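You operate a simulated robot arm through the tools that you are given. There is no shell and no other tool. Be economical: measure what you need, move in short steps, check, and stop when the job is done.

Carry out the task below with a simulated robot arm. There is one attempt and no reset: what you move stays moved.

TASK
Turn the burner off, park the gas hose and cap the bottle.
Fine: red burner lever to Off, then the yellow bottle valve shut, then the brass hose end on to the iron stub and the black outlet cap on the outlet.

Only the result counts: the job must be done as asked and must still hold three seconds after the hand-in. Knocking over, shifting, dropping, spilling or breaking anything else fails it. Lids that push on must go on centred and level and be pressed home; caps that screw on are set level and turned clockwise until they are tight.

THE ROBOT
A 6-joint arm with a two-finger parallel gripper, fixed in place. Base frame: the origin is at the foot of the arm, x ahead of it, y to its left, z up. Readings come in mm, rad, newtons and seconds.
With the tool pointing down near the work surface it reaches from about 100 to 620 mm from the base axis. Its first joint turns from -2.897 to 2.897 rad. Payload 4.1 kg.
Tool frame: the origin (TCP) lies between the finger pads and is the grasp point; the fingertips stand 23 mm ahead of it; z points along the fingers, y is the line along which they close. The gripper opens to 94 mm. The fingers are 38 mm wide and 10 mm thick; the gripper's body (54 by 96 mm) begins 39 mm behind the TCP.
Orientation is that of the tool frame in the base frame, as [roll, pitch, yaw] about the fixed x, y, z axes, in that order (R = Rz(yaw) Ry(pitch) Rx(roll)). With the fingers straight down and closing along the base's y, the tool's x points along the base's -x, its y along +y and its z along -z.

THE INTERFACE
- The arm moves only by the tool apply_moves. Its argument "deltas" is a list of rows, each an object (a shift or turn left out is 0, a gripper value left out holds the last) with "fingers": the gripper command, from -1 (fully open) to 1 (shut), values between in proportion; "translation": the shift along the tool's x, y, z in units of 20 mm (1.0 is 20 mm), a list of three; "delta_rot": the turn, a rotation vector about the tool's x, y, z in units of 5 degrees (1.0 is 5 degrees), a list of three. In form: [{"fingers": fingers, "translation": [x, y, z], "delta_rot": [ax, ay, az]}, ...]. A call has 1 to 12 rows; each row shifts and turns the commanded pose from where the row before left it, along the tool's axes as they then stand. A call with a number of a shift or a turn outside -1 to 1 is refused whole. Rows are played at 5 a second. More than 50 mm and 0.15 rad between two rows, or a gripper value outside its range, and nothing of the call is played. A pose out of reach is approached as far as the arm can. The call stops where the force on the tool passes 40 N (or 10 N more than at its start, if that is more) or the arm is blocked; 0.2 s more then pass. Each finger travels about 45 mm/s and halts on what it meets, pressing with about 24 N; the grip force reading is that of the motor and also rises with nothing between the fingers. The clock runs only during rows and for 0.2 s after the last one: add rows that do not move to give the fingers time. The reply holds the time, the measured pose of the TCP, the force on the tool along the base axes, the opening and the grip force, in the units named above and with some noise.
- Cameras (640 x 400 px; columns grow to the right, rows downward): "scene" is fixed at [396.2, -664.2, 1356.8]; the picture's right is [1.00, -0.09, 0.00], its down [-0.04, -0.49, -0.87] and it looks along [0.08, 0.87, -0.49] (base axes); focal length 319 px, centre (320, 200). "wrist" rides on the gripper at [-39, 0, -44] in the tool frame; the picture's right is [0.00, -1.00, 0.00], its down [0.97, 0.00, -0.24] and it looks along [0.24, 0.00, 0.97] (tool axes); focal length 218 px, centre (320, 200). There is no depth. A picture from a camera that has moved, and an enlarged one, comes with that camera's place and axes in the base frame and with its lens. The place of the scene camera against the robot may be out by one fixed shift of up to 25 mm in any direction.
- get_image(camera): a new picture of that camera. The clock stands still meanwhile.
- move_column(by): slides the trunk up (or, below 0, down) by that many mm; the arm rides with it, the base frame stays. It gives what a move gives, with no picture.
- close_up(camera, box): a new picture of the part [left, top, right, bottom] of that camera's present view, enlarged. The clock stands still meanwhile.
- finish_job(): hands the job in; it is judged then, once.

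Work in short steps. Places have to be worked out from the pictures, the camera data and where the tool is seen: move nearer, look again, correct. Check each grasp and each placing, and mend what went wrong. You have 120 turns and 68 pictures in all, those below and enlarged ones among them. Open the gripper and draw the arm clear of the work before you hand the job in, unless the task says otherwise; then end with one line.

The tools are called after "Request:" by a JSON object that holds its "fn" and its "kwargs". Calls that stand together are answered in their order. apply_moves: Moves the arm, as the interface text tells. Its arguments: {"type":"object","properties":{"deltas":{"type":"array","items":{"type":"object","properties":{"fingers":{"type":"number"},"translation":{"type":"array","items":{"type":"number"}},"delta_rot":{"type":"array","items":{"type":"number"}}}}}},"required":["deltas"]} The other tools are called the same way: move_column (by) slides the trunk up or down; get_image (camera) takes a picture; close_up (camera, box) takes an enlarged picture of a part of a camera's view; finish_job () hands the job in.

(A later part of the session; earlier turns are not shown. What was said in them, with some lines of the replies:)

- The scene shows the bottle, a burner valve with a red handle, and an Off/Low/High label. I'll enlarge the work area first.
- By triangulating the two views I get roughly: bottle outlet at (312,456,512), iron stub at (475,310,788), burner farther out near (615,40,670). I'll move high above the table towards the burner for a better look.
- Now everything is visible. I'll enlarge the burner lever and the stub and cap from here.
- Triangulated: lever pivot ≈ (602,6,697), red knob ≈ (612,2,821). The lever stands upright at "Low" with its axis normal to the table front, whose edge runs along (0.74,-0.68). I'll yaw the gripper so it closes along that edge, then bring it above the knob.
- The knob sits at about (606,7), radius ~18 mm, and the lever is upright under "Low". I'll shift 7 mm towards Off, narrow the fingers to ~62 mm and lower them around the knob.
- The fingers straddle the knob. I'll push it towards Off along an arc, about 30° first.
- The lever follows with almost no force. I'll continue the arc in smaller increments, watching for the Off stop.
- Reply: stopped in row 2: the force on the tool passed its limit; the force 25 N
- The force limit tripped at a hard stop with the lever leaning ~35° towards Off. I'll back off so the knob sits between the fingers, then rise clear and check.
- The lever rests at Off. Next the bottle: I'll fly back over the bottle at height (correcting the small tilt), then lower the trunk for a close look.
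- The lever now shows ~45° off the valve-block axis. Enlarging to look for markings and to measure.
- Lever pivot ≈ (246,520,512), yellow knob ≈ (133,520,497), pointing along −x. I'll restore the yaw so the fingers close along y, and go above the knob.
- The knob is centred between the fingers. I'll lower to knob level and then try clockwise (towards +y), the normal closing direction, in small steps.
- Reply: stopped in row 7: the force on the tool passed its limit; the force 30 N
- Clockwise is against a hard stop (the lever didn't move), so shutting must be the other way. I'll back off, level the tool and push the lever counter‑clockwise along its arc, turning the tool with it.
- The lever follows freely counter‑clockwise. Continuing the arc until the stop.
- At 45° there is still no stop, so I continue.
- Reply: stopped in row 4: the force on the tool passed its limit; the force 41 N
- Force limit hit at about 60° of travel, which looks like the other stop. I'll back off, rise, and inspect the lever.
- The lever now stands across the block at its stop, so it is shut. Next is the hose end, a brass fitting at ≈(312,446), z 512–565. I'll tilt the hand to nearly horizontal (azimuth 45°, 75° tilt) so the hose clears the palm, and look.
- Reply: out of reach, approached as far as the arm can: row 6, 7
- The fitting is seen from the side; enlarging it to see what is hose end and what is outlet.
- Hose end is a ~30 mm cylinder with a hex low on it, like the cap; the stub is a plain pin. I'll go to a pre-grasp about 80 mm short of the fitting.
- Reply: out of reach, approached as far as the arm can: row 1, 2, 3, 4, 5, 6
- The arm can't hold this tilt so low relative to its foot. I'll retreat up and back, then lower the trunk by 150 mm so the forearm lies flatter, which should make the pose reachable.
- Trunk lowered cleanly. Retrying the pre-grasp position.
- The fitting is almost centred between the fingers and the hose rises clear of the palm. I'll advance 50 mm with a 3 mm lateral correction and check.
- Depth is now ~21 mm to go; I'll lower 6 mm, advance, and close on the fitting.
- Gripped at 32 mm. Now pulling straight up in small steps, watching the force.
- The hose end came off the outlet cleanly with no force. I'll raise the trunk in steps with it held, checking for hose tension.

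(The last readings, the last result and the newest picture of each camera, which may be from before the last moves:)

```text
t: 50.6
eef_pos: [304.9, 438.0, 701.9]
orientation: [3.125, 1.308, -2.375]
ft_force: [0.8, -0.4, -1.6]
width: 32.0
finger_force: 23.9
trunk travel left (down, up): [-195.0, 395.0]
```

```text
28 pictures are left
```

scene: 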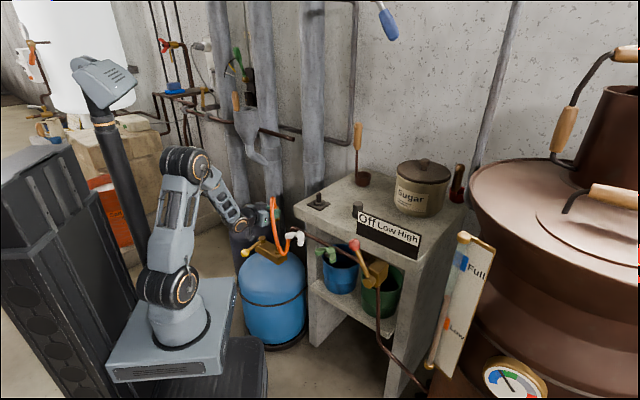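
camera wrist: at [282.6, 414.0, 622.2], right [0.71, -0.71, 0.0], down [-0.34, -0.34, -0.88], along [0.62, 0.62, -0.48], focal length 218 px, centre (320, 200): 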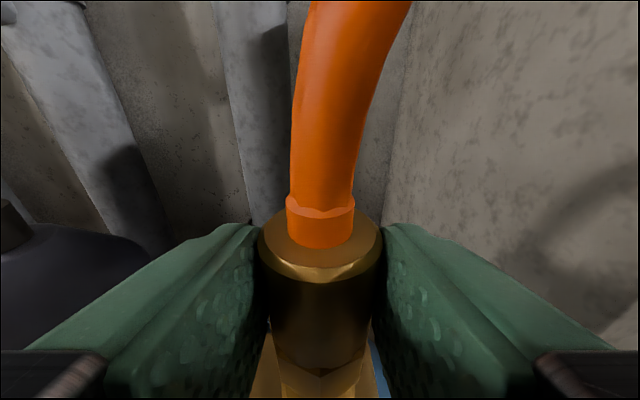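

No tension. Raising further, to above stub height.

Request:
{"fn": "move_column", "kwargs": {"by": 100}}

Request:
{"fn": "move_column", "kwargs": {"by": 90}}

Request:
{"fn": "close_up", "kwargs": {"camera": "scene", "box": [220, 150, 340, 270]}}

Request:
{"fn": "get_image", "kwargs": {"camera": "wrist"}}

```text
t: 51.9
eef_pos: [304.8, 437.4, 802.8]
orientation: [3.124, 1.311, -2.373]
ft_force: [0.0, 0.9, -0.6]
width: 31.7
finger_force: 24.3
trunk travel left (down, up): [-295.0, 295.0]
```

```text
t: 53.2
eef_pos: [304.0, 436.1, 893.6]
orientation: [3.122, 1.308, -2.373]
ft_force: [-0.2, 0.6, -1.0]
width: 32.0
finger_force: 24.2
trunk travel left (down, up): [-385.0, 205.0]
```

```text
3.33 times, centred on (280, 210) of scene
camera zoom: at [396.2, -664.2, 1356.8], right [1.0, -0.09, 0.0], down [-0.04, -0.49, -0.87], along [0.08, 0.87, -0.49], focal length 1062 px, centre (453, 167)
```

zoom: 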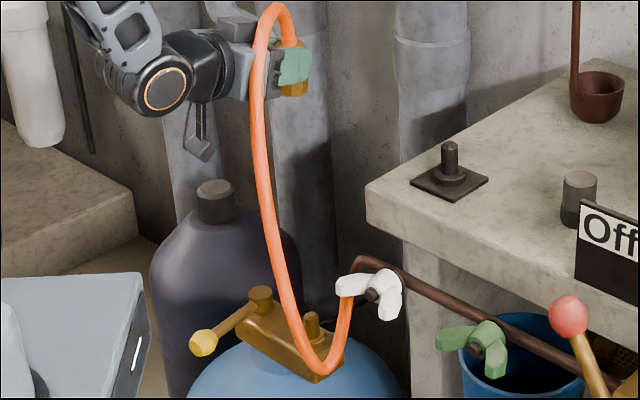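

```text
26 pictures are left
camera wrist: at [282.6, 414.2, 942.2], right [0.71, -0.71, 0.0], down [-0.34, -0.34, -0.88], along [0.62, 0.62, -0.48], focal length 218 px, centre (320, 200)
```

wrist: 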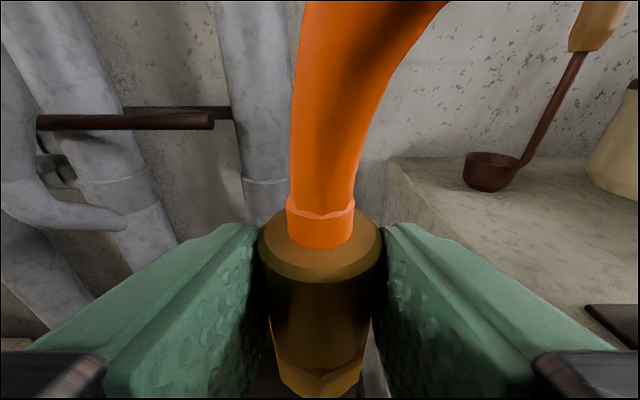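

The hose is long enough and slack. To pin down the stub with the wrist camera I'll back off 60 mm and go 43 mm right, where the stub should appear above the right finger.

Request:
{"fn": "apply_moves", "kwargs": {"deltas": [{"translation": [0.26, -0.7, -0.97]}, {"translation": [0.26, -0.7, -0.97]}, {"translation": [0.26, -0.75, -0.97]}, {}]}}

Request:
{"fn": "get_image", "kwargs": {"camera": "wrist"}}

```text
t: 54.2
eef_pos: [290.7, 362.0, 892.3]
orientation: [3.125, 1.309, -2.373]
ft_force: [0.4, -0.3, -0.4]
width: 31.9
finger_force: 23.8
trunk travel left (down, up): [-385.0, 205.0]
```

```text
25 pictures are left
camera wrist: at [269.1, 339.0, 942.2], right [0.71, -0.71, 0.0], down [-0.34, -0.34, -0.88], along [0.62, 0.62, -0.48], focal length 218 px, centre (320, 200)
```

wrist: 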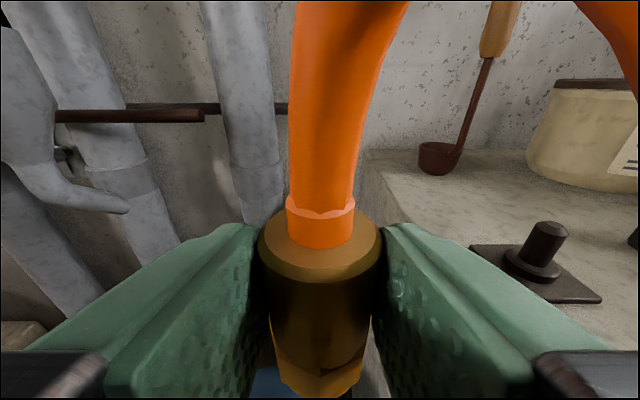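

Combining wrist views (two positions) gives the stub at ≈(481.5,311), pin top z≈845, collar ≈811. I'll raise 22 mm and move the hose end over the stub.

Request:
{"fn": "apply_moves", "kwargs": {"deltas": [{"translation": [-1, 0, -0.27]}, {"translation": [-0.116, -0.855, 0.42]}, {"translation": [-0.116, -0.855, 0.43]}, {"translation": [-0.116, -0.855, 0.43]}, {"translation": [-0.116, -0.855, 0.43]}, {"translation": [-0.116, -0.855, 0.43]}, {"translation": [-0.116, -0.855, 0.43]}, {"translation": [-0.116, -0.855, 0.43]}, {"translation": [-0.116, -0.855, 0.43]}, {"translation": [-0.116, -0.855, 0.43]}, {"translation": [-0.116, -0.855, 0.43]}, {}]}}

Request:
{"fn": "close_up", "kwargs": {"camera": "scene", "box": [280, 150, 380, 225]}}

Request:
{"fn": "get_image", "kwargs": {"camera": "wrist"}}

```text
t: 56.8
eef_pos: [349.5, 379.2, 925.8]
orientation: [3.112, 1.309, -2.394]
ft_force: [0.6, 0.8, -0.8]
width: 31.9
finger_force: 23.7
out of reach, approached as far as the arm can: row 3, 4, 5, 6, 7, 8, 9, 10, 11
trunk travel left (down, up): [-385.0, 205.0]
```

```text
5.33 times, centred on (330, 188) of scene
camera zoom: at [396.2, -664.2, 1356.8], right [1.0, -0.09, 0.0], down [-0.04, -0.49, -0.87], along [0.08, 0.87, -0.49], focal length 1700 px, centre (267, 267)
```

zoom: 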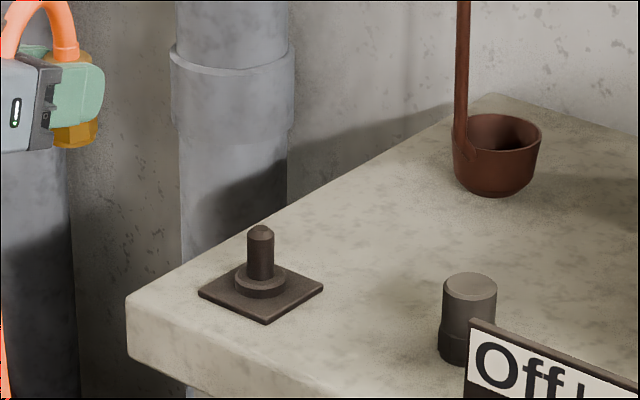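

```text
23 pictures are left
camera wrist: at [328.1, 354.4, 975.0], right [0.7, -0.71, -0.01], down [-0.35, -0.33, -0.88], along [0.62, 0.62, -0.48], focal length 218 px, centre (320, 200)
```

wrist: 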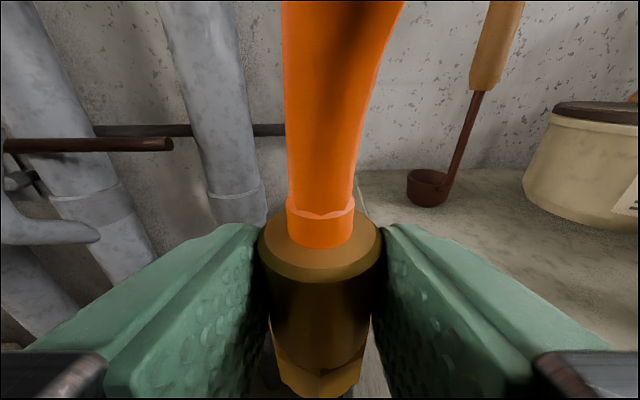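

The arm stalled partway. I need to see its configuration before choosing another wrist azimuth.

Request:
{"fn": "close_up", "kwargs": {"camera": "scene", "box": [90, 100, 330, 400]}}

```text
1.33 times, centred on (210, 250) of scene
camera zoom: at [396.2, -664.2, 1356.8], right [1.0, -0.09, 0.0], down [-0.04, -0.49, -0.87], along [0.08, 0.87, -0.49], focal length 425 px, centre (467, 133)
```

zoom: 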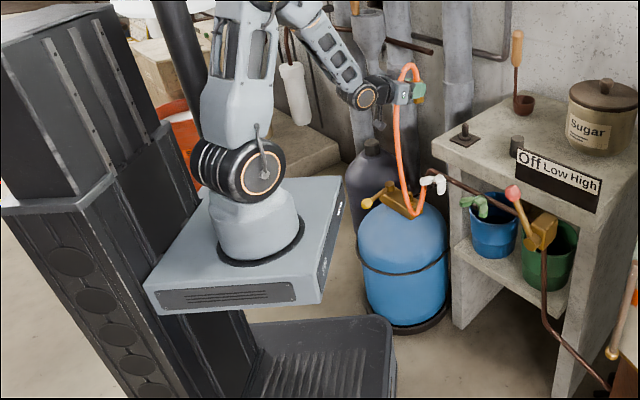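

The forearm slopes steeply down and the wrist-pitch limit is likely reached. I'll raise the hand relative to the foot while lowering the trunk, so the forearm flattens.

Request:
{"fn": "apply_moves", "kwargs": {"deltas": [{"translation": [-0.966, 0, -0.259]}, {"translation": [-0.966, 0, -0.259]}, {"translation": [-0.966, 0, -0.259]}]}}

Request:
{"fn": "move_column", "kwargs": {"by": -80}}

Request:
{"fn": "apply_moves", "kwargs": {"deltas": [{"translation": [-0.966, 0, -0.259]}, {"translation": [-0.966, 0, -0.259]}, {"translation": [-0.966, 0, -0.259]}, {"translation": [-0.966, 0, -0.259]}]}}

Request:
{"fn": "move_column", "kwargs": {"by": -60}}

```text
t: 57.6
eef_pos: [351.1, 378.1, 986.9]
orientation: [3.123, 1.309, -2.375]
ft_force: [0.4, 0.2, -0.4]
width: 31.9
finger_force: 24.2
trunk travel left (down, up): [-385.0, 205.0]
```

```text
t: 58.7
eef_pos: [351.9, 377.6, 906.7]
orientation: [3.124, 1.31, -2.374]
ft_force: [0.9, -0.3, -1.5]
width: 32.3
finger_force: 24.3
trunk travel left (down, up): [-305.0, 285.0]
```

```text
t: 59.7
eef_pos: [350.1, 376.8, 985.8]
orientation: [3.125, 1.309, -2.374]
ft_force: [0.3, -0.5, 0.6]
width: 32.0
finger_force: 24.1
trunk travel left (down, up): [-305.0, 285.0]
```

```text
t: 60.7
eef_pos: [349.9, 377.0, 925.7]
orientation: [3.125, 1.308, -2.373]
ft_force: [-0.2, 0.2, -1.4]
width: 32.0
finger_force: 23.8
trunk travel left (down, up): [-245.0, 345.0]
```

Reachable now. Moving over the stub.

Request:
{"fn": "apply_moves", "kwargs": {"deltas": [{"translation": [-0.06, -0.873, 0.2225]}, {"translation": [-0.06, -0.873, 0.2225]}, {"translation": [-0.06, -0.873, 0.2225]}, {"translation": [-0.06, -0.873, 0.2225]}, {"translation": [-0.06, -0.873, 0.2225]}, {"translation": [-0.06, -0.873, 0.2225]}, {"translation": [-0.06, -0.873, 0.2225]}, {"translation": [-0.06, -0.873, 0.2225]}, {}]}}

Request:
{"fn": "close_up", "kwargs": {"camera": "scene", "box": [280, 150, 380, 225]}}

```text
t: 62.7
eef_pos: [390.7, 362.7, 940.3]
orientation: [3.132, 1.308, -2.374]
ft_force: [-0.2, -0.3, -1.2]
width: 32.2
finger_force: 24.3
out of reach, approached as far as the arm can: row 3, 4, 5, 6, 7, 8
trunk travel left (down, up): [-245.0, 345.0]
```

```text
5.33 times, centred on (330, 188) of scene
camera zoom: at [396.2, -664.2, 1356.8], right [1.0, -0.09, 0.0], down [-0.04, -0.49, -0.87], along [0.08, 0.87, -0.49], focal length 1700 px, centre (267, 267)
```

zoom: 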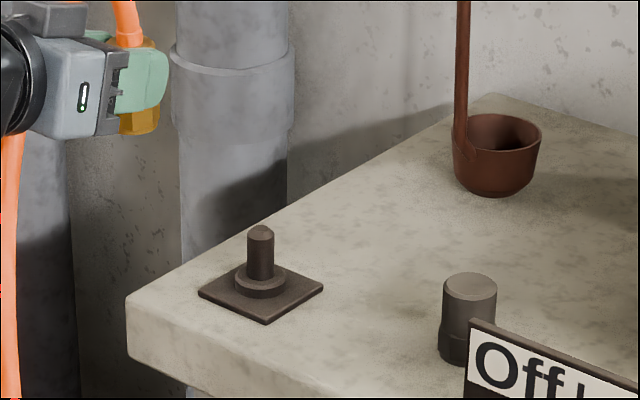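

It stalls whenever the hand's azimuth lines up with the arm's, a wrist limit. I'll turn the hand 25° clockwise about the vertical, keeping the fitting upright, so it stays offset to the side.

Request:
{"fn": "apply_moves", "kwargs": {"deltas": [{"delta_rot": [0.966, 0, 0.259]}, {"delta_rot": [0.966, 0, 0.259]}, {"delta_rot": [0.966, 0, 0.259]}, {"delta_rot": [0.966, 0, 0.259]}, {"delta_rot": [0.966, 0, 0.259]}, {}]}}

```text
t: 64.1
eef_pos: [392.3, 363.5, 939.4]
orientation: [3.129, 1.306, -2.808]
ft_force: [1.4, 0.2, -1.0]
width: 31.9
finger_force: 24.0
trunk travel left (down, up): [-245.0, 345.0]
```

Request:
{"fn": "apply_moves", "kwargs": {"deltas": [{"translation": [0.083, -0.796, 0.614]}, {"translation": [0.083, -0.796, 0.614]}, {"translation": [0.083, -0.796, 0.614]}, {"translation": [0.083, -0.796, 0.614]}, {"translation": [0.083, -0.796, 0.614]}, {}]}}

Request:
{"fn": "close_up", "kwargs": {"camera": "scene", "box": [280, 150, 380, 225]}}

Request:
{"fn": "get_image", "kwargs": {"camera": "wrist"}}

```text
t: 65.5
eef_pos: [472.5, 309.1, 914.3]
orientation: [3.126, 1.306, -2.81]
ft_force: [-0.6, -0.2, -0.3]
width: 31.9
finger_force: 24.1
trunk travel left (down, up): [-245.0, 345.0]
```

```text
5.33 times, centred on (330, 188) of scene
camera zoom: at [396.2, -664.2, 1356.8], right [1.0, -0.09, 0.0], down [-0.04, -0.49, -0.87], along [0.08, 0.87, -0.49], focal length 1700 px, centre (267, 267)
```

zoom: 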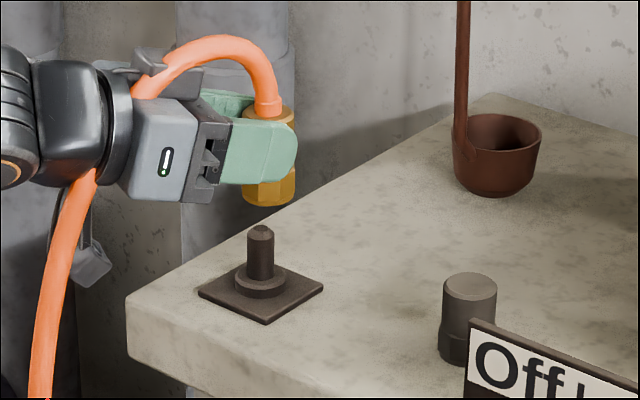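

```text
19 pictures are left
camera wrist: at [442.3, 297.9, 964.1], right [0.34, -0.94, 0.0], down [-0.46, -0.16, -0.87], along [0.82, 0.3, -0.48], focal length 218 px, centre (320, 200)
```

wrist: 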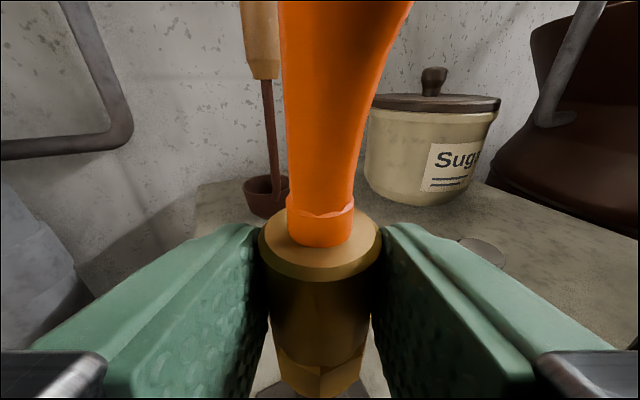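

Scene shows the fitting axis ~6 mm too far in +x, about 30 mm above the pin top. I'll correct that and lower 26 mm.

Request:
{"fn": "apply_moves", "kwargs": {"deltas": [{"translation": [0.072, 0.045, -0.265]}, {"translation": [0.6, 0, 0.16]}, {"translation": [0.65, 0, 0.18]}, {}]}}

Request:
{"fn": "close_up", "kwargs": {"camera": "scene", "box": [300, 170, 340, 220]}}

Request:
{"fn": "close_up", "kwargs": {"camera": "wrist", "box": [220, 300, 420, 400]}}

```text
t: 66.5
eef_pos: [464.3, 308.7, 889.3]
orientation: [3.125, 1.308, -2.808]
ft_force: [0.3, 0.2, -1.2]
width: 32.0
finger_force: 23.6
trunk travel left (down, up): [-245.0, 345.0]
```

```text
8.00 times, centred on (320, 195) of scene
camera zoom: at [396.2, -664.2, 1356.8], right [1.0, -0.09, 0.0], down [-0.04, -0.49, -0.87], along [0.08, 0.87, -0.49], focal length 2549 px, centre (320, 240)
```

zoom: 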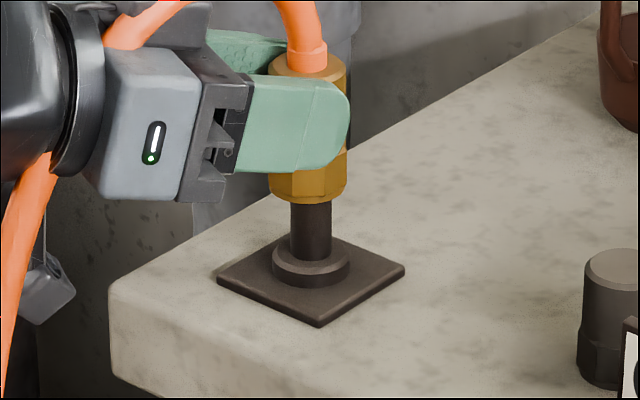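

```text
3.20 times, centred on (320, 350) of wrist
camera zoom: at [435.8, 297.2, 938.7], right [0.34, -0.94, 0.0], down [-0.46, -0.16, -0.87], along [0.82, 0.3, -0.48], focal length 698 px, centre (320, -280)
```

zoom: 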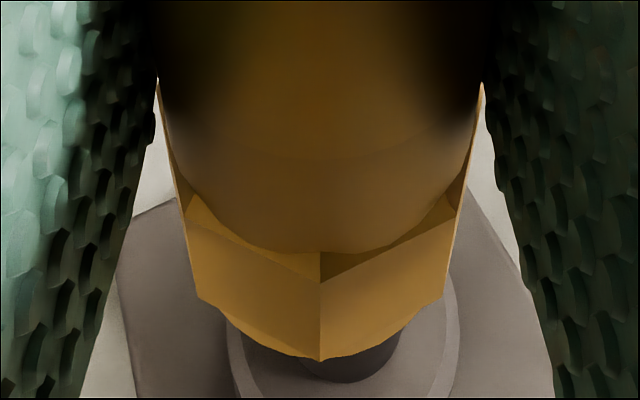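

Very close: the stub is ~3.5 mm to the hand's right (both views agree). Correct and lower 20 mm in small steps.

Request:
{"fn": "apply_moves", "kwargs": {"deltas": [{"translation": [0, -0.175, 0]}, {}, {"translation": [0.19, 0, 0.052]}, {"translation": [0.19, 0, 0.052]}, {"translation": [0.19, 0, 0.052]}, {"translation": [0.19, 0, 0.052]}, {"translation": [0.19, 0, 0.052]}]}}

Request:
{"fn": "close_up", "kwargs": {"camera": "scene", "box": [300, 170, 340, 220]}}

```text
t: 68.1
eef_pos: [467.2, 304.8, 869.9]
orientation: [3.126, 1.307, -2.808]
ft_force: [-0.1, -0.2, -0.3]
width: 32.0
finger_force: 24.0
trunk travel left (down, up): [-245.0, 345.0]
```

```text
8.00 times, centred on (320, 195) of scene
camera zoom: at [396.2, -664.2, 1356.8], right [1.0, -0.09, 0.0], down [-0.04, -0.49, -0.87], along [0.08, 0.87, -0.49], focal length 2549 px, centre (320, 240)
```

zoom: 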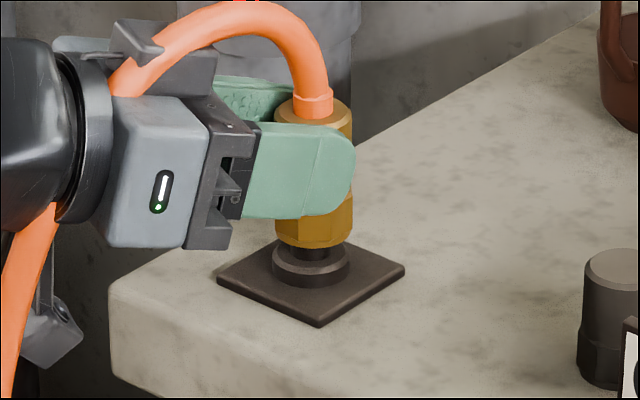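

The hose end is over the pin with no resistance. Continue lowering until it seats on the collar.

Request:
{"fn": "apply_moves", "kwargs": {"deltas": [{"translation": [0.12, 0.02, 0.0]}, {"translation": [0.145, 0, 0.039]}, {"translation": [0.145, 0, 0.039]}, {"translation": [0.145, 0, 0.039]}, {"translation": [0.145, 0, 0.039]}, {"translation": [0.145, 0, 0.039]}, {"translation": [0.145, 0, 0.039]}]}}

Request:
{"fn": "close_up", "kwargs": {"camera": "scene", "box": [300, 170, 340, 220]}}

```text
t: 69.7
eef_pos: [465.9, 305.9, 851.5]
orientation: [3.127, 1.311, -2.809]
ft_force: [1.2, 3.2, 13.9]
width: 32.4
finger_force: 23.4
trunk travel left (down, up): [-245.0, 345.0]
```

```text
8.00 times, centred on (320, 195) of scene
camera zoom: at [396.2, -664.2, 1356.8], right [1.0, -0.09, 0.0], down [-0.04, -0.49, -0.87], along [0.08, 0.87, -0.49], focal length 2549 px, centre (320, 240)
```

zoom: 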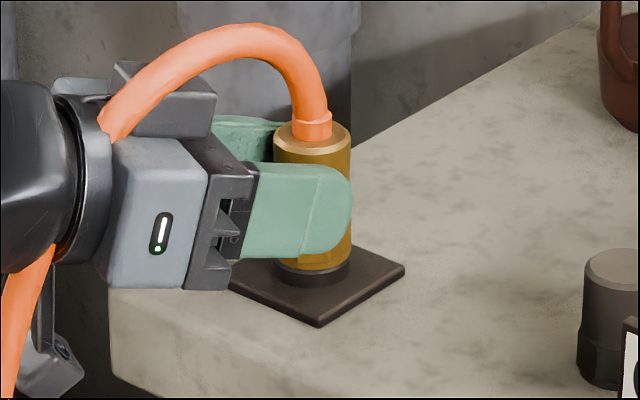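

Contact at 14 N with the fitting down on the collar. Pressing a bit more to make sure it's home.

Request:
{"fn": "apply_moves", "kwargs": {"deltas": [{"translation": [0.1, 0, 0.027]}, {"translation": [0.1, 0, 0.027]}, {"translation": [0.1, 0, 0.027]}]}}

```text
t: 70.5
eef_pos: [466.2, 304.1, 843.4]
orientation: [3.124, 1.31, -2.81]
ft_force: [-1.0, 3.4, 15.3]
width: 32.4
finger_force: 24.1
trunk travel left (down, up): [-245.0, 345.0]
```

Request:
{"fn": "close_up", "kwargs": {"camera": "scene", "box": [300, 170, 340, 220]}}

```text
8.00 times, centred on (320, 195) of scene
camera zoom: at [396.2, -664.2, 1356.8], right [1.0, -0.09, 0.0], down [-0.04, -0.49, -0.87], along [0.08, 0.87, -0.49], focal length 2549 px, centre (320, 240)
```

zoom: 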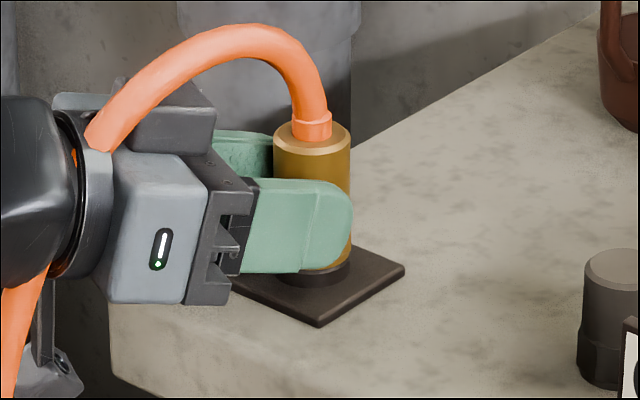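

The fitting's top stayed put while the fingers slid down it, so it is seated on the collar. I'll open, then back out horizontally under the hose arch.

Request:
{"fn": "apply_moves", "kwargs": {"deltas": [{"fingers": -0.3}, {}, {}, {"translation": [-0.3, 0, -0.08]}, {"translation": [0.2, 0, -0.75]}, {"translation": [0.2, 0, -0.75]}, {"translation": [0.2, 0, -0.75]}, {"translation": [0.2, 0, -0.75]}, {"translation": [0.2, 0, -0.75]}]}}

Request:
{"fn": "get_image", "kwargs": {"camera": "scene"}}

Request:
{"fn": "get_image", "kwargs": {"camera": "wrist"}}

```text
t: 72.5
eef_pos: [394.6, 278.4, 850.7]
orientation: [3.126, 1.307, -2.809]
ft_force: [0.6, 0.6, -0.4]
width: 61.1
finger_force: 0.0
trunk travel left (down, up): [-245.0, 345.0]
```

```text
13 pictures are left
```

scene: 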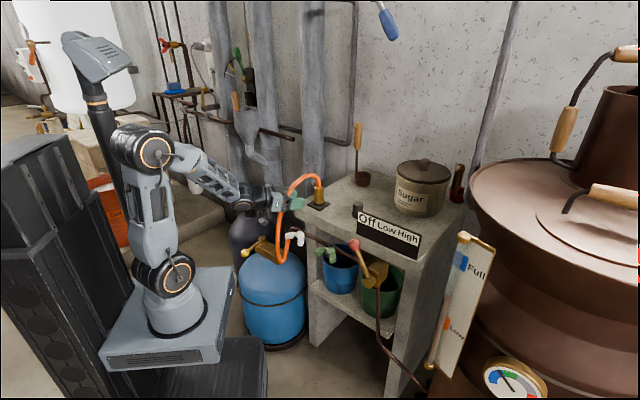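

```text
12 pictures are left
camera wrist: at [365.6, 267.4, 898.3], right [0.34, -0.94, 0.0], down [-0.46, -0.16, -0.87], along [0.82, 0.3, -0.48], focal length 218 px, centre (320, 200)
```

wrist: 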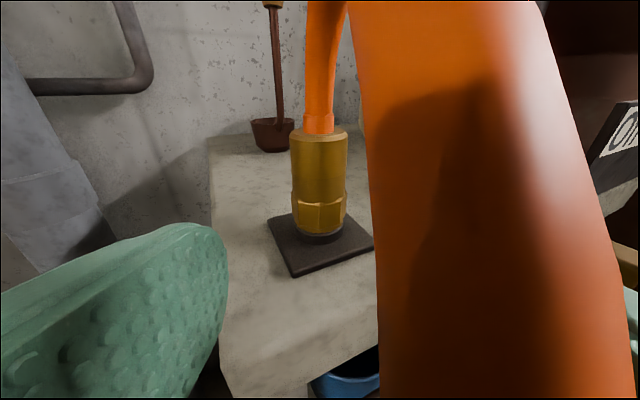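

The hose end sits on the stub. The hose hangs close to the right finger, so I'll zoom in to choose a safe way out.

Request:
{"fn": "close_up", "kwargs": {"camera": "scene", "box": [230, 160, 340, 270]}}

```text
3.64 times, centred on (285, 215) of scene
camera zoom: at [396.2, -664.2, 1356.8], right [1.0, -0.09, 0.0], down [-0.04, -0.49, -0.87], along [0.08, 0.87, -0.49], focal length 1159 px, centre (447, 146)
```

zoom: 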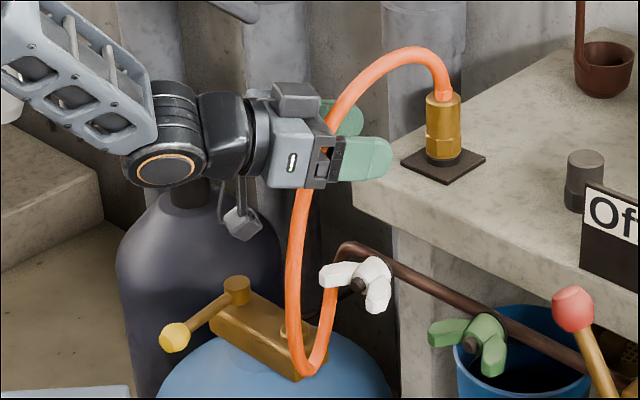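

The hose passes between the open fingers. I'll open fully and back straight out so it slips free at the front.

Request:
{"fn": "apply_moves", "kwargs": {"deltas": [{"fingers": -1}, {}, {"translation": [0.24, 0, -0.9]}, {"translation": [0.24, 0, -0.9]}, {"translation": [0.24, 0, -0.9]}, {"translation": [0.24, 0, -0.9]}, {"translation": [0.24, 0, -0.9]}]}}

Request:
{"fn": "get_image", "kwargs": {"camera": "wrist"}}

```text
t: 74.1
eef_pos: [320.8, 276.3, 862.6]
orientation: [3.128, 1.308, -2.807]
ft_force: [-0.6, 0.1, 0.0]
width: 93.9
finger_force: 0.0
out of reach, approached as far as the arm can: row 5, 6, 7
trunk travel left (down, up): [-245.0, 345.0]
```

```text
10 pictures are left
camera wrist: at [291.5, 263.8, 911.7], right [0.34, -0.94, 0.0], down [-0.46, -0.16, -0.87], along [0.82, 0.3, -0.48], focal length 218 px, centre (320, 200)
```

wrist: 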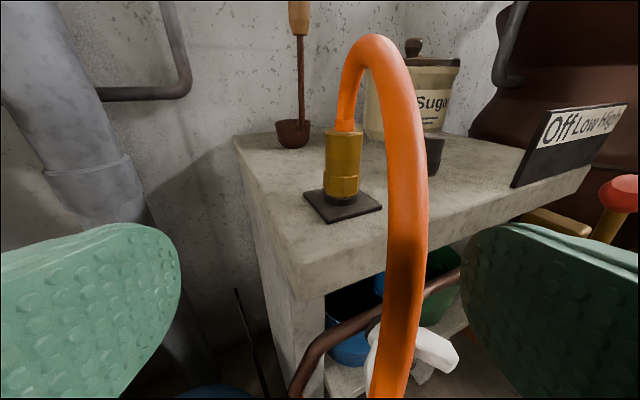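

The hose is now ahead of the fingertips and free. The cap is near (600,229), z≈797–845, beyond tool-down reach, so I'll use a 45° tilt. First up 80 mm and tilt back to 45°.

Request:
{"fn": "apply_moves", "kwargs": {"deltas": [{"translation": [-0.965, 0, -0.4]}, {"translation": [-0.965, 0, -0.261]}, {"translation": [-0.965, 0, -0.261]}, {"translation": [-0.965, 0, -0.261]}, {"delta_rot": [0, 1, 0]}, {"delta_rot": [0, 1, 0]}, {"delta_rot": [0, 1, 0]}, {"delta_rot": [0, 1, 0]}, {"delta_rot": [0, 1, 0]}, {"delta_rot": [0, 1, 0]}]}}

```text
t: 76.3
eef_pos: [317.7, 274.6, 941.3]
orientation: [3.136, 0.783, -2.796]
ft_force: [0.0, -0.3, -0.2]
width: 94.0
finger_force: 0.0
trunk travel left (down, up): [-245.0, 345.0]
```

Now back 20 mm, sweep right 140 mm clear of the hose, then forward towards the cap and look.

Request:
{"fn": "apply_moves", "kwargs": {"deltas": [{"translation": [0.709, 0, -0.705]}, {"translation": [0, -1, 0]}, {"translation": [0, -1, 0]}, {"translation": [0, -1, 0]}, {"translation": [0, -1, 0]}, {"translation": [0, -1, 0]}, {"translation": [0, -1, 0]}, {"translation": [0, -1, 0]}, {"translation": [-0.709, 0, 0.705]}, {"translation": [-0.709, 0, 0.705]}, {"translation": [-0.709, 0, 0.705]}, {"translation": [-0.709, 0, 0.705]}]}}

Request:
{"fn": "apply_moves", "kwargs": {"deltas": [{"translation": [-0.709, 0, 0.705]}, {"translation": [-0.709, 0, 0.705]}, {"translation": [-0.709, 0, 0.705]}, {}]}}

Request:
{"fn": "get_image", "kwargs": {"camera": "wrist"}}

```text
t: 78.9
eef_pos: [424.2, 163.0, 941.8]
orientation: [3.134, 0.785, -2.797]
ft_force: [0.8, -1.0, 0.0]
width: 94.2
finger_force: 0.0
trunk travel left (down, up): [-245.0, 345.0]
```

```text
t: 79.9
eef_pos: [479.4, 184.3, 942.5]
orientation: [3.138, 0.787, -2.8]
ft_force: [-0.3, 0.1, 0.0]
width: 94.1
finger_force: 0.1
trunk travel left (down, up): [-245.0, 345.0]
```

```text
9 pictures are left
camera wrist: at [477.8, 182.5, 1000.8], right [0.34, -0.94, 0.0], down [-0.81, -0.29, -0.52], along [0.48, 0.18, -0.86], focal length 218 px, centre (320, 200)
```

wrist: 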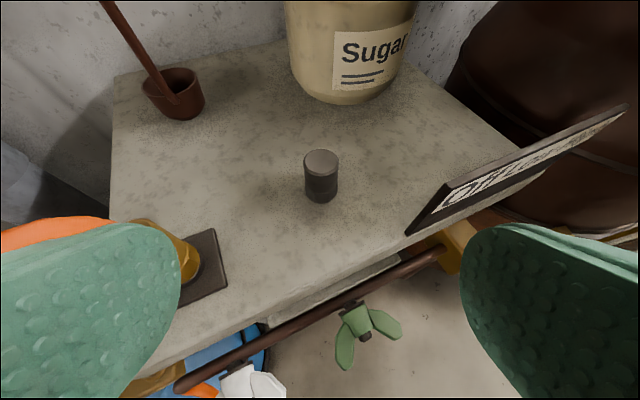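

Cap measured at (602,228), z 797–850, laterally centred. Approaching along the 45° tool axis with ~66 mm opening to TCP z≈838.

Request:
{"fn": "apply_moves", "kwargs": {"deltas": [{"translation": [-0.461, 0, 0.458], "fingers": -0.4}, {"translation": [-0.461, 0, 0.458]}, {"translation": [0, 0, 0.92]}, {"translation": [0, 0, 0.92]}, {"translation": [0, 0, 0.92]}, {"translation": [0, 0, 0.92]}, {"translation": [0, 0, 0.92]}, {"translation": [0, 0, 0.92]}]}}

Request:
{"fn": "get_image", "kwargs": {"camera": "wrist"}}

```text
t: 81.7
eef_pos: [575.9, 219.8, 864.5]
orientation: [3.137, 0.784, -2.798]
ft_force: [0.2, 0.3, -0.1]
width: 65.7
finger_force: 0.1
trunk travel left (down, up): [-245.0, 345.0]
```

```text
8 pictures are left
camera wrist: at [574.1, 217.8, 922.4], right [0.34, -0.94, 0.0], down [-0.81, -0.29, -0.52], along [0.48, 0.18, -0.86], focal length 218 px, centre (320, 200)
```

wrist: 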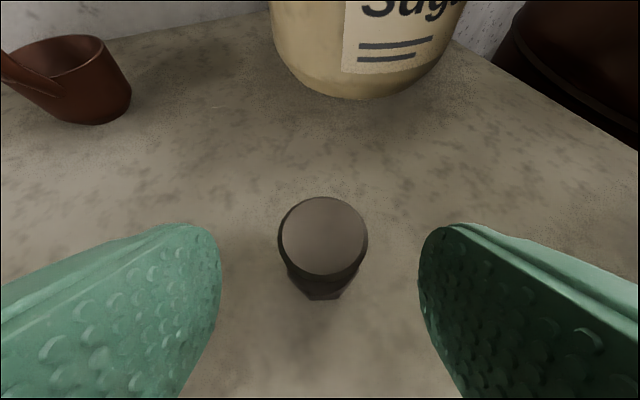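

Consistent. Final 37 mm in and close.

Request:
{"fn": "apply_moves", "kwargs": {"deltas": [{"translation": [0, -0.07, 0.95]}, {"translation": [0, 0, 0.92]}, {}, {"fingers": 1}, {"fingers": 1}, {"fingers": 1}, {"fingers": 1}, {"fingers": 1}]}}

```text
t: 83.5
eef_pos: [601.1, 227.8, 836.7]
orientation: [3.135, 0.784, -2.798]
ft_force: [-0.1, -0.2, 0.2]
width: 31.4
finger_force: 24.2
trunk travel left (down, up): [-245.0, 345.0]
```

Cap gripped (31.4 mm). I'll lift it straight up with the trunk, high enough to clear the hose arch.

Request:
{"fn": "move_column", "kwargs": {"by": 60}}

Request:
{"fn": "move_column", "kwargs": {"by": 160}}

Request:
{"fn": "get_image", "kwargs": {"camera": "wrist"}}

```text
t: 84.5
eef_pos: [600.7, 228.4, 896.7]
orientation: [3.135, 0.785, -2.799]
ft_force: [-0.8, 0.6, -0.5]
width: 31.5
finger_force: 24.3
trunk travel left (down, up): [-305.0, 285.0]
```

```text
t: 86.4
eef_pos: [601.0, 227.7, 1057.5]
orientation: [3.138, 0.781, -2.798]
ft_force: [-0.3, -0.2, -1.0]
width: 31.5
finger_force: 24.1
trunk travel left (down, up): [-465.0, 125.0]
```

```text
7 pictures are left
camera wrist: at [599.6, 226.3, 1115.7], right [0.34, -0.94, 0.0], down [-0.81, -0.29, -0.52], along [0.48, 0.18, -0.86], focal length 218 px, centre (320, 200)
```

wrist: 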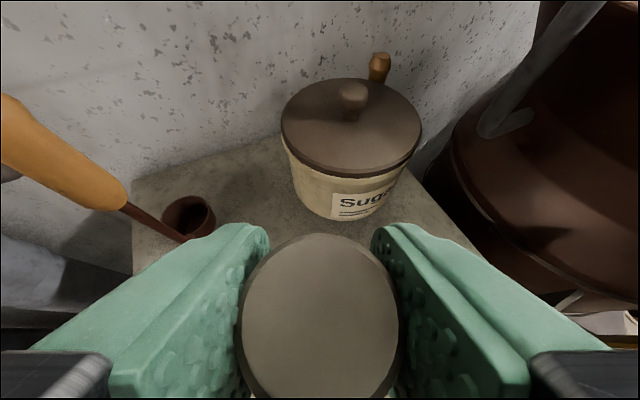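

The cap is held level and on-axis. I'll retract towards the robot first (away from the ladle handle), then turn the hand to azimuth ~57° and travel above the outlet.

Request:
{"fn": "apply_moves", "kwargs": {"deltas": [{"translation": [0.709, 0, -0.705]}, {"translation": [0.709, 0, -0.705]}, {"translation": [0.709, 0, -0.705]}, {"translation": [0.709, 0, -0.705]}, {"translation": [0.709, 0, -0.705]}, {"translation": [0.709, 0, -0.705]}, {"translation": [0.709, 0, -0.705]}, {"translation": [0.709, 0, -0.705]}, {"translation": [0.709, 0, -0.705]}, {"translation": [0.709, 0, -0.705]}]}}

Request:
{"fn": "apply_moves", "kwargs": {"deltas": [{"delta_rot": [-0.652, 0, -0.656]}, {"delta_rot": [-0.652, 0, -0.656]}, {"delta_rot": [-0.652, 0, -0.656]}, {"delta_rot": [-0.652, 0, -0.656]}, {"delta_rot": [-0.652, 0, -0.656]}, {"delta_rot": [-0.652, 0, -0.656]}, {"delta_rot": [-0.652, 0, -0.656]}, {"delta_rot": [-0.652, 0, -0.656]}]}}

```text
t: 88.6
eef_pos: [411.7, 158.6, 1056.6]
orientation: [3.138, 0.783, -2.798]
ft_force: [-0.3, -0.3, -0.9]
width: 31.1
finger_force: 24.2
trunk travel left (down, up): [-465.0, 125.0]
```

```text
t: 90.4
eef_pos: [412.4, 159.6, 1057.4]
orientation: [3.138, 0.787, -2.148]
ft_force: [-0.1, -0.1, 0.3]
width: 31.1
finger_force: 24.1
trunk travel left (down, up): [-465.0, 125.0]
```

Request:
{"fn": "apply_moves", "kwargs": {"deltas": [{"translation": [-0.55, 0.9955, 0.55]}, {"translation": [-0.55, 0.9955, 0.55]}, {"translation": [-0.55, 0.9955, 0.55]}, {"translation": [-0.55, 0.9955, 0.55]}, {"translation": [-0.55, 0.9955, 0.55]}, {"translation": [-0.55, 0.9955, 0.55]}, {"translation": [-0.55, 0.9955, 0.55]}, {"translation": [-0.55, 0.9955, 0.55]}, {"translation": [-0.55, 0.9955, 0.55]}, {"translation": [-0.55, 0.9955, 0.55]}, {"translation": [-0.55, 0.9955, 0.55]}, {"translation": [-0.55, 0.9955, 0.55]}]}}

Request:
{"fn": "move_column", "kwargs": {"by": -400}}

Request:
{"fn": "close_up", "kwargs": {"camera": "scene", "box": [235, 190, 325, 270]}}

```text
t: 93.0
eef_pos: [315.9, 445.5, 1057.4]
orientation: [3.137, 0.788, -2.149]
ft_force: [-0.2, 0.4, 0.5]
width: 31.2
finger_force: 23.8
trunk travel left (down, up): [-465.0, 125.0]
```

```text
t: 96.8
eef_pos: [315.6, 444.5, 656.7]
orientation: [3.138, 0.787, -2.151]
ft_force: [-0.3, 0.8, 0.4]
width: 30.6
finger_force: 23.9
trunk travel left (down, up): [-65.0, 525.0]
```

```text
5.00 times, centred on (280, 230) of scene
camera zoom: at [396.2, -664.2, 1356.8], right [1.0, -0.09, 0.0], down [-0.04, -0.49, -0.87], along [0.08, 0.87, -0.49], focal length 1593 px, centre (520, 50)
```

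zoom: 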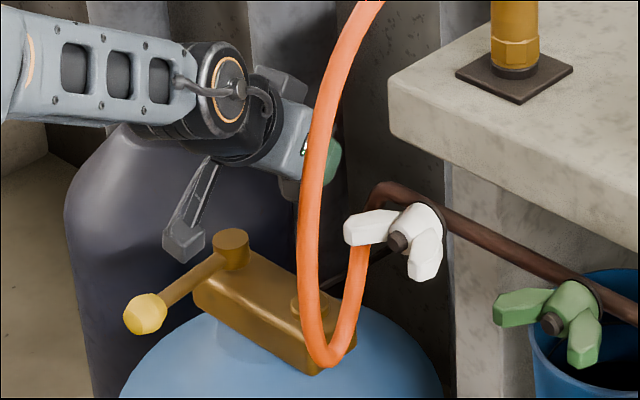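

The hose blocks the scene view of the outlet, so I'll back off 110 mm horizontally to see the outlet with the wrist camera over the cap and verify its position.

Request:
{"fn": "apply_moves", "kwargs": {"deltas": [{"translation": [0.65, 0, -0.65]}, {"translation": [0.65, 0, -0.65]}, {"translation": [0.65, 0, -0.65]}, {"translation": [0.65, 0, -0.65]}, {"translation": [0.65, 0, -0.65]}, {"translation": [0.65, 0, -0.65]}, {}]}}

Request:
{"fn": "close_up", "kwargs": {"camera": "wrist", "box": [240, 130, 400, 250]}}

```text
t: 98.4
eef_pos: [256.3, 351.0, 656.0]
orientation: [3.139, 0.788, -2.151]
ft_force: [-0.6, 0.0, 0.1]
width: 31.0
finger_force: 24.6
trunk travel left (down, up): [-65.0, 525.0]
```

```text
3.33 times, centred on (320, 190) of wrist
camera zoom: at [255.8, 348.2, 715.0], right [0.84, -0.55, 0.0], down [-0.47, -0.72, -0.52], along [0.28, 0.43, -0.86], focal length 728 px, centre (320, 233)
```

zoom: 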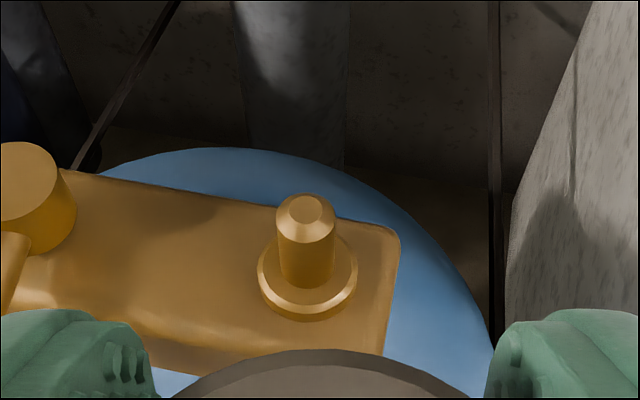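

The outlet is seen ~4.5 mm left of my approach line as predicted. For the fore-aft distance I'll take a second view 80 mm higher.

Request:
{"fn": "move_column", "kwargs": {"by": 80}}

Request:
{"fn": "close_up", "kwargs": {"camera": "wrist", "box": [240, 130, 400, 250]}}

```text
t: 99.6
eef_pos: [256.6, 352.0, 737.5]
orientation: [3.138, 0.786, -2.151]
ft_force: [0.6, 0.3, -1.2]
width: 30.7
finger_force: 23.9
trunk travel left (down, up): [-145.0, 445.0]
```

```text
3.33 times, centred on (320, 190) of wrist
camera zoom: at [255.9, 348.4, 794.9], right [0.84, -0.55, 0.0], down [-0.47, -0.72, -0.52], along [0.28, 0.43, -0.86], focal length 728 px, centre (320, 233)
```

zoom: 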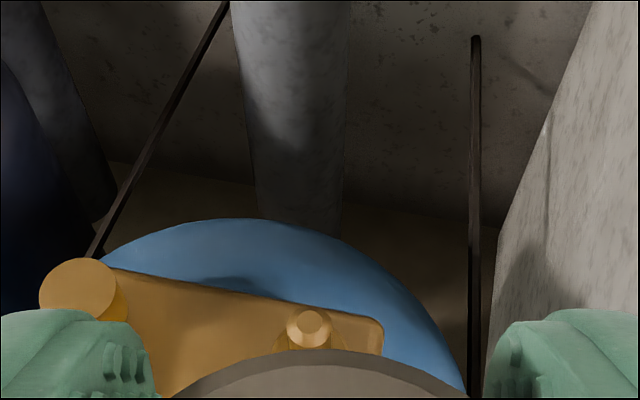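

Triangulated outlet pin: (317,449), top z≈536. Moving forward 115 mm and 4 mm left, then lowering with the trunk to just above it.

Request:
{"fn": "apply_moves", "kwargs": {"deltas": [{"translation": [-0.678, 0.2, 0.678]}, {"translation": [-0.678, 0, 0.678]}, {"translation": [-0.678, 0, 0.678]}, {"translation": [-0.678, 0, 0.678]}, {"translation": [-0.678, 0, 0.678]}, {"translation": [-0.678, 0, 0.678]}, {}]}}

Request:
{"fn": "move_column", "kwargs": {"by": -140}}

Request:
{"fn": "close_up", "kwargs": {"camera": "scene", "box": [250, 190, 320, 270]}}

```text
t: 101.2
eef_pos: [317.3, 450.7, 736.6]
orientation: [3.138, 0.787, -2.151]
ft_force: [0.3, -0.3, -1.5]
width: 30.9
finger_force: 23.9
trunk travel left (down, up): [-145.0, 445.0]
```

```text
t: 102.8
eef_pos: [317.7, 451.1, 596.0]
orientation: [3.137, 0.788, -2.151]
ft_force: [0.6, 0.0, -0.6]
width: 30.7
finger_force: 23.6
trunk travel left (down, up): [-5.0, 585.0]
```

```text
5.00 times, centred on (285, 230) of scene
camera zoom: at [396.2, -664.2, 1356.8], right [1.0, -0.09, 0.0], down [-0.04, -0.49, -0.87], along [0.08, 0.87, -0.49], focal length 1593 px, centre (495, 50)
```

zoom: 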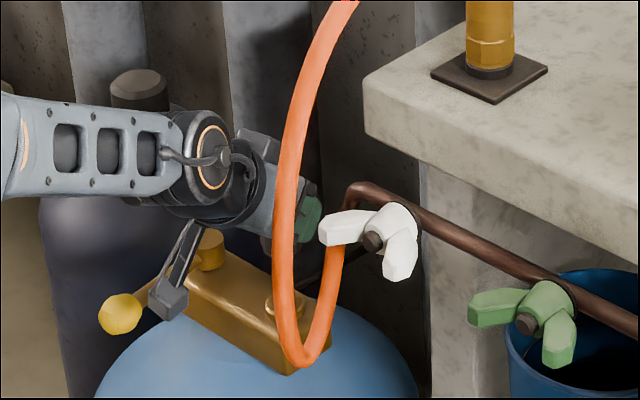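

Everything is clear of the lever. Lowering in small steps, watching the force as the cap passes over the pin top (expected at TCP z≈575).

Request:
{"fn": "apply_moves", "kwargs": {"deltas": [{"translation": [0.212, 0, 0.212]}, {"translation": [0.212, 0, 0.212]}, {"translation": [0.212, 0, 0.212]}, {"translation": [0.141, 0, 0.141]}, {"translation": [0.141, 0, 0.141]}, {"translation": [0.106, 0, 0.106]}, {"translation": [0.106, 0, 0.106]}]}}

```text
t: 104.4
eef_pos: [318.2, 450.3, 564.8]
orientation: [3.139, 0.788, -2.15]
ft_force: [0.7, 0.3, -0.8]
width: 31.0
finger_force: 24.1
trunk travel left (down, up): [-5.0, 585.0]
```

No contact force though the rim is ~10 mm below the pin top, so the pin is inside the cap. Continuing to the seat.

Request:
{"fn": "apply_moves", "kwargs": {"deltas": [{"translation": [0.106, 0, 0.106]}, {"translation": [0.106, 0, 0.106]}, {"translation": [0.106, 0, 0.106]}, {"translation": [0.106, 0, 0.106]}, {"translation": [0.106, 0, 0.106]}, {"translation": [0.106, 0, 0.106]}, {"translation": [0.106, 0, 0.106]}]}}

```text
t: 106.0
eef_pos: [316.4, 450.9, 543.3]
orientation: [3.138, 0.786, -2.151]
ft_force: [0.3, -0.8, 0.1]
width: 30.5
finger_force: 24.5
trunk travel left (down, up): [-5.0, 585.0]
```

Request:
{"fn": "apply_moves", "kwargs": {"deltas": [{"translation": [0.071, 0, 0.071]}, {"translation": [0.071, 0, 0.071]}, {"translation": [0.071, 0, 0.071]}, {"translation": [0.071, 0, 0.071]}]}}

Request:
{"fn": "get_image", "kwargs": {"camera": "wrist"}}

```text
t: 107.0
eef_pos: [317.1, 449.9, 538.8]
orientation: [3.137, 0.792, -2.15]
ft_force: [0.7, -3.5, 15.2]
width: 30.8
finger_force: 24.0
trunk travel left (down, up): [-5.0, 585.0]
```

```text
2 pictures are left
camera wrist: at [316.2, 446.9, 596.8], right [0.84, -0.55, 0.0], down [-0.47, -0.71, -0.52], along [0.28, 0.44, -0.85], focal length 218 px, centre (320, 200)
```

wrist: 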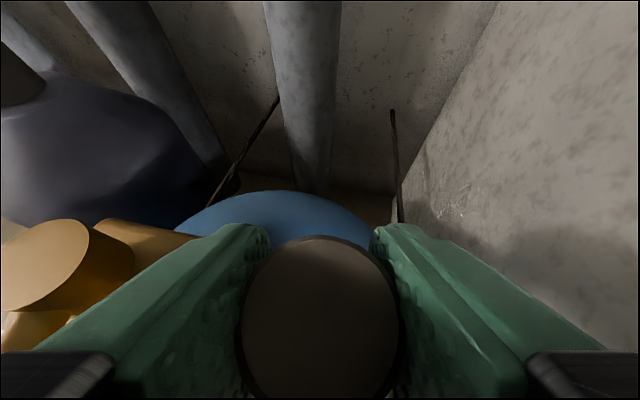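

Contact at 15 N right at the expected seating height, with the cap level. Pressing slightly more.

Request:
{"fn": "apply_moves", "kwargs": {"deltas": [{"translation": [0.071, 0, 0.071]}, {"translation": [0.071, 0, 0.071]}]}}

```text
t: 107.6
eef_pos: [316.9, 450.2, 533.0]
orientation: [3.14, 0.789, -2.151]
ft_force: [0.9, 1.5, 15.6]
width: 31.0
finger_force: 24.0
trunk travel left (down, up): [-5.0, 585.0]
```

The fingers now slide on the cap, so it has bottomed. Releasing and backing out along the tool axis, then a look.

Request:
{"fn": "apply_moves", "kwargs": {"deltas": [{"translation": [-0.1, 0, -0.1]}, {"fingers": -0.3}, {}, {}, {"translation": [0, 0, -0.8]}, {"translation": [0, 0, -0.8]}, {"translation": [0, 0, -0.8]}, {"translation": [0, 0, -0.8]}, {"translation": [0, 0, -0.8]}, {"translation": [0, 0, -0.8]}]}}

Request:
{"fn": "close_up", "kwargs": {"camera": "wrist", "box": [230, 130, 410, 270]}}

```text
t: 109.8
eef_pos: [280.0, 393.4, 603.1]
orientation: [3.138, 0.784, -2.15]
ft_force: [0.4, 1.1, 0.0]
width: 60.9
finger_force: 0.1
trunk travel left (down, up): [-5.0, 585.0]
```

```text
2.86 times, centred on (320, 200) of wrist
camera zoom: at [279.1, 390.6, 661.1], right [0.84, -0.55, 0.0], down [-0.47, -0.72, -0.52], along [0.28, 0.43, -0.86], focal length 624 px, centre (320, 200)
```

zoom: 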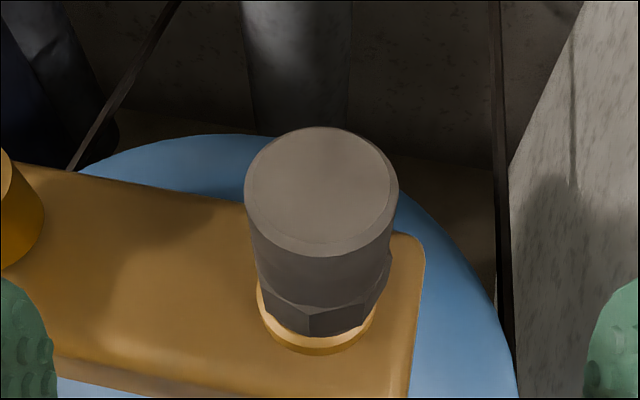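

The cap sits level, centred and down on the brass collar. Drawing the arm clear and taking a last overall look.

Request:
{"fn": "apply_moves", "kwargs": {"deltas": [{"translation": [0, 0, -0.9]}, {"translation": [0, 0, -0.9]}, {"translation": [-0.5, 0, -0.5], "fingers": -1}, {"translation": [-0.5, 0, -0.5]}, {"translation": [-0.5, 0, -0.5]}, {}]}}

Request:
{"fn": "move_column", "kwargs": {"by": 120}}

Request:
{"fn": "get_image", "kwargs": {"camera": "scene"}}

```text
t: 111.2
eef_pos: [266.9, 372.1, 670.5]
orientation: [3.138, 0.787, -2.151]
ft_force: [0.1, 0.2, 1.0]
width: 94.0
finger_force: 0.1
trunk travel left (down, up): [-5.0, 585.0]
```

```text
t: 112.7
eef_pos: [267.6, 371.9, 790.4]
orientation: [3.139, 0.784, -2.149]
ft_force: [0.1, -0.1, 0.3]
width: 94.0
finger_force: 0.0
trunk travel left (down, up): [-125.0, 465.0]
```

```text
0 pictures are left
```

scene: 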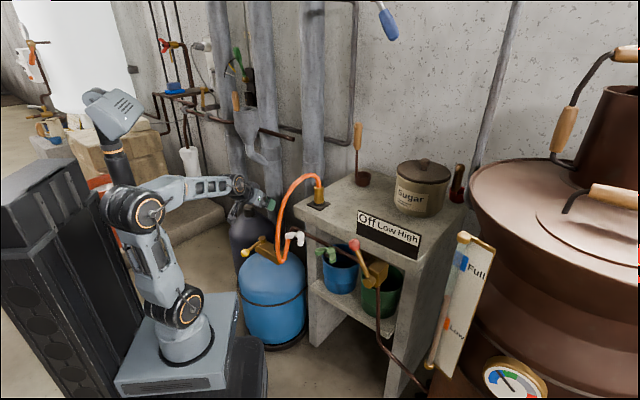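

The last picture shows the lever at Off, the valve across, the hose end on the stub, and the arm clear with the gripper open. The cap was seen on the outlet in the previous wrist view, so I'm handing in.

Request:
{"fn": "finish_job", "kwargs": {}}

```text
The job is handed in.
```

I handed the job in with the burner lever at Off, the bottle valve turned to its closed stop, the hose end seated on the iron stub and the black cap on the outlet; I couldn't see the verdict.
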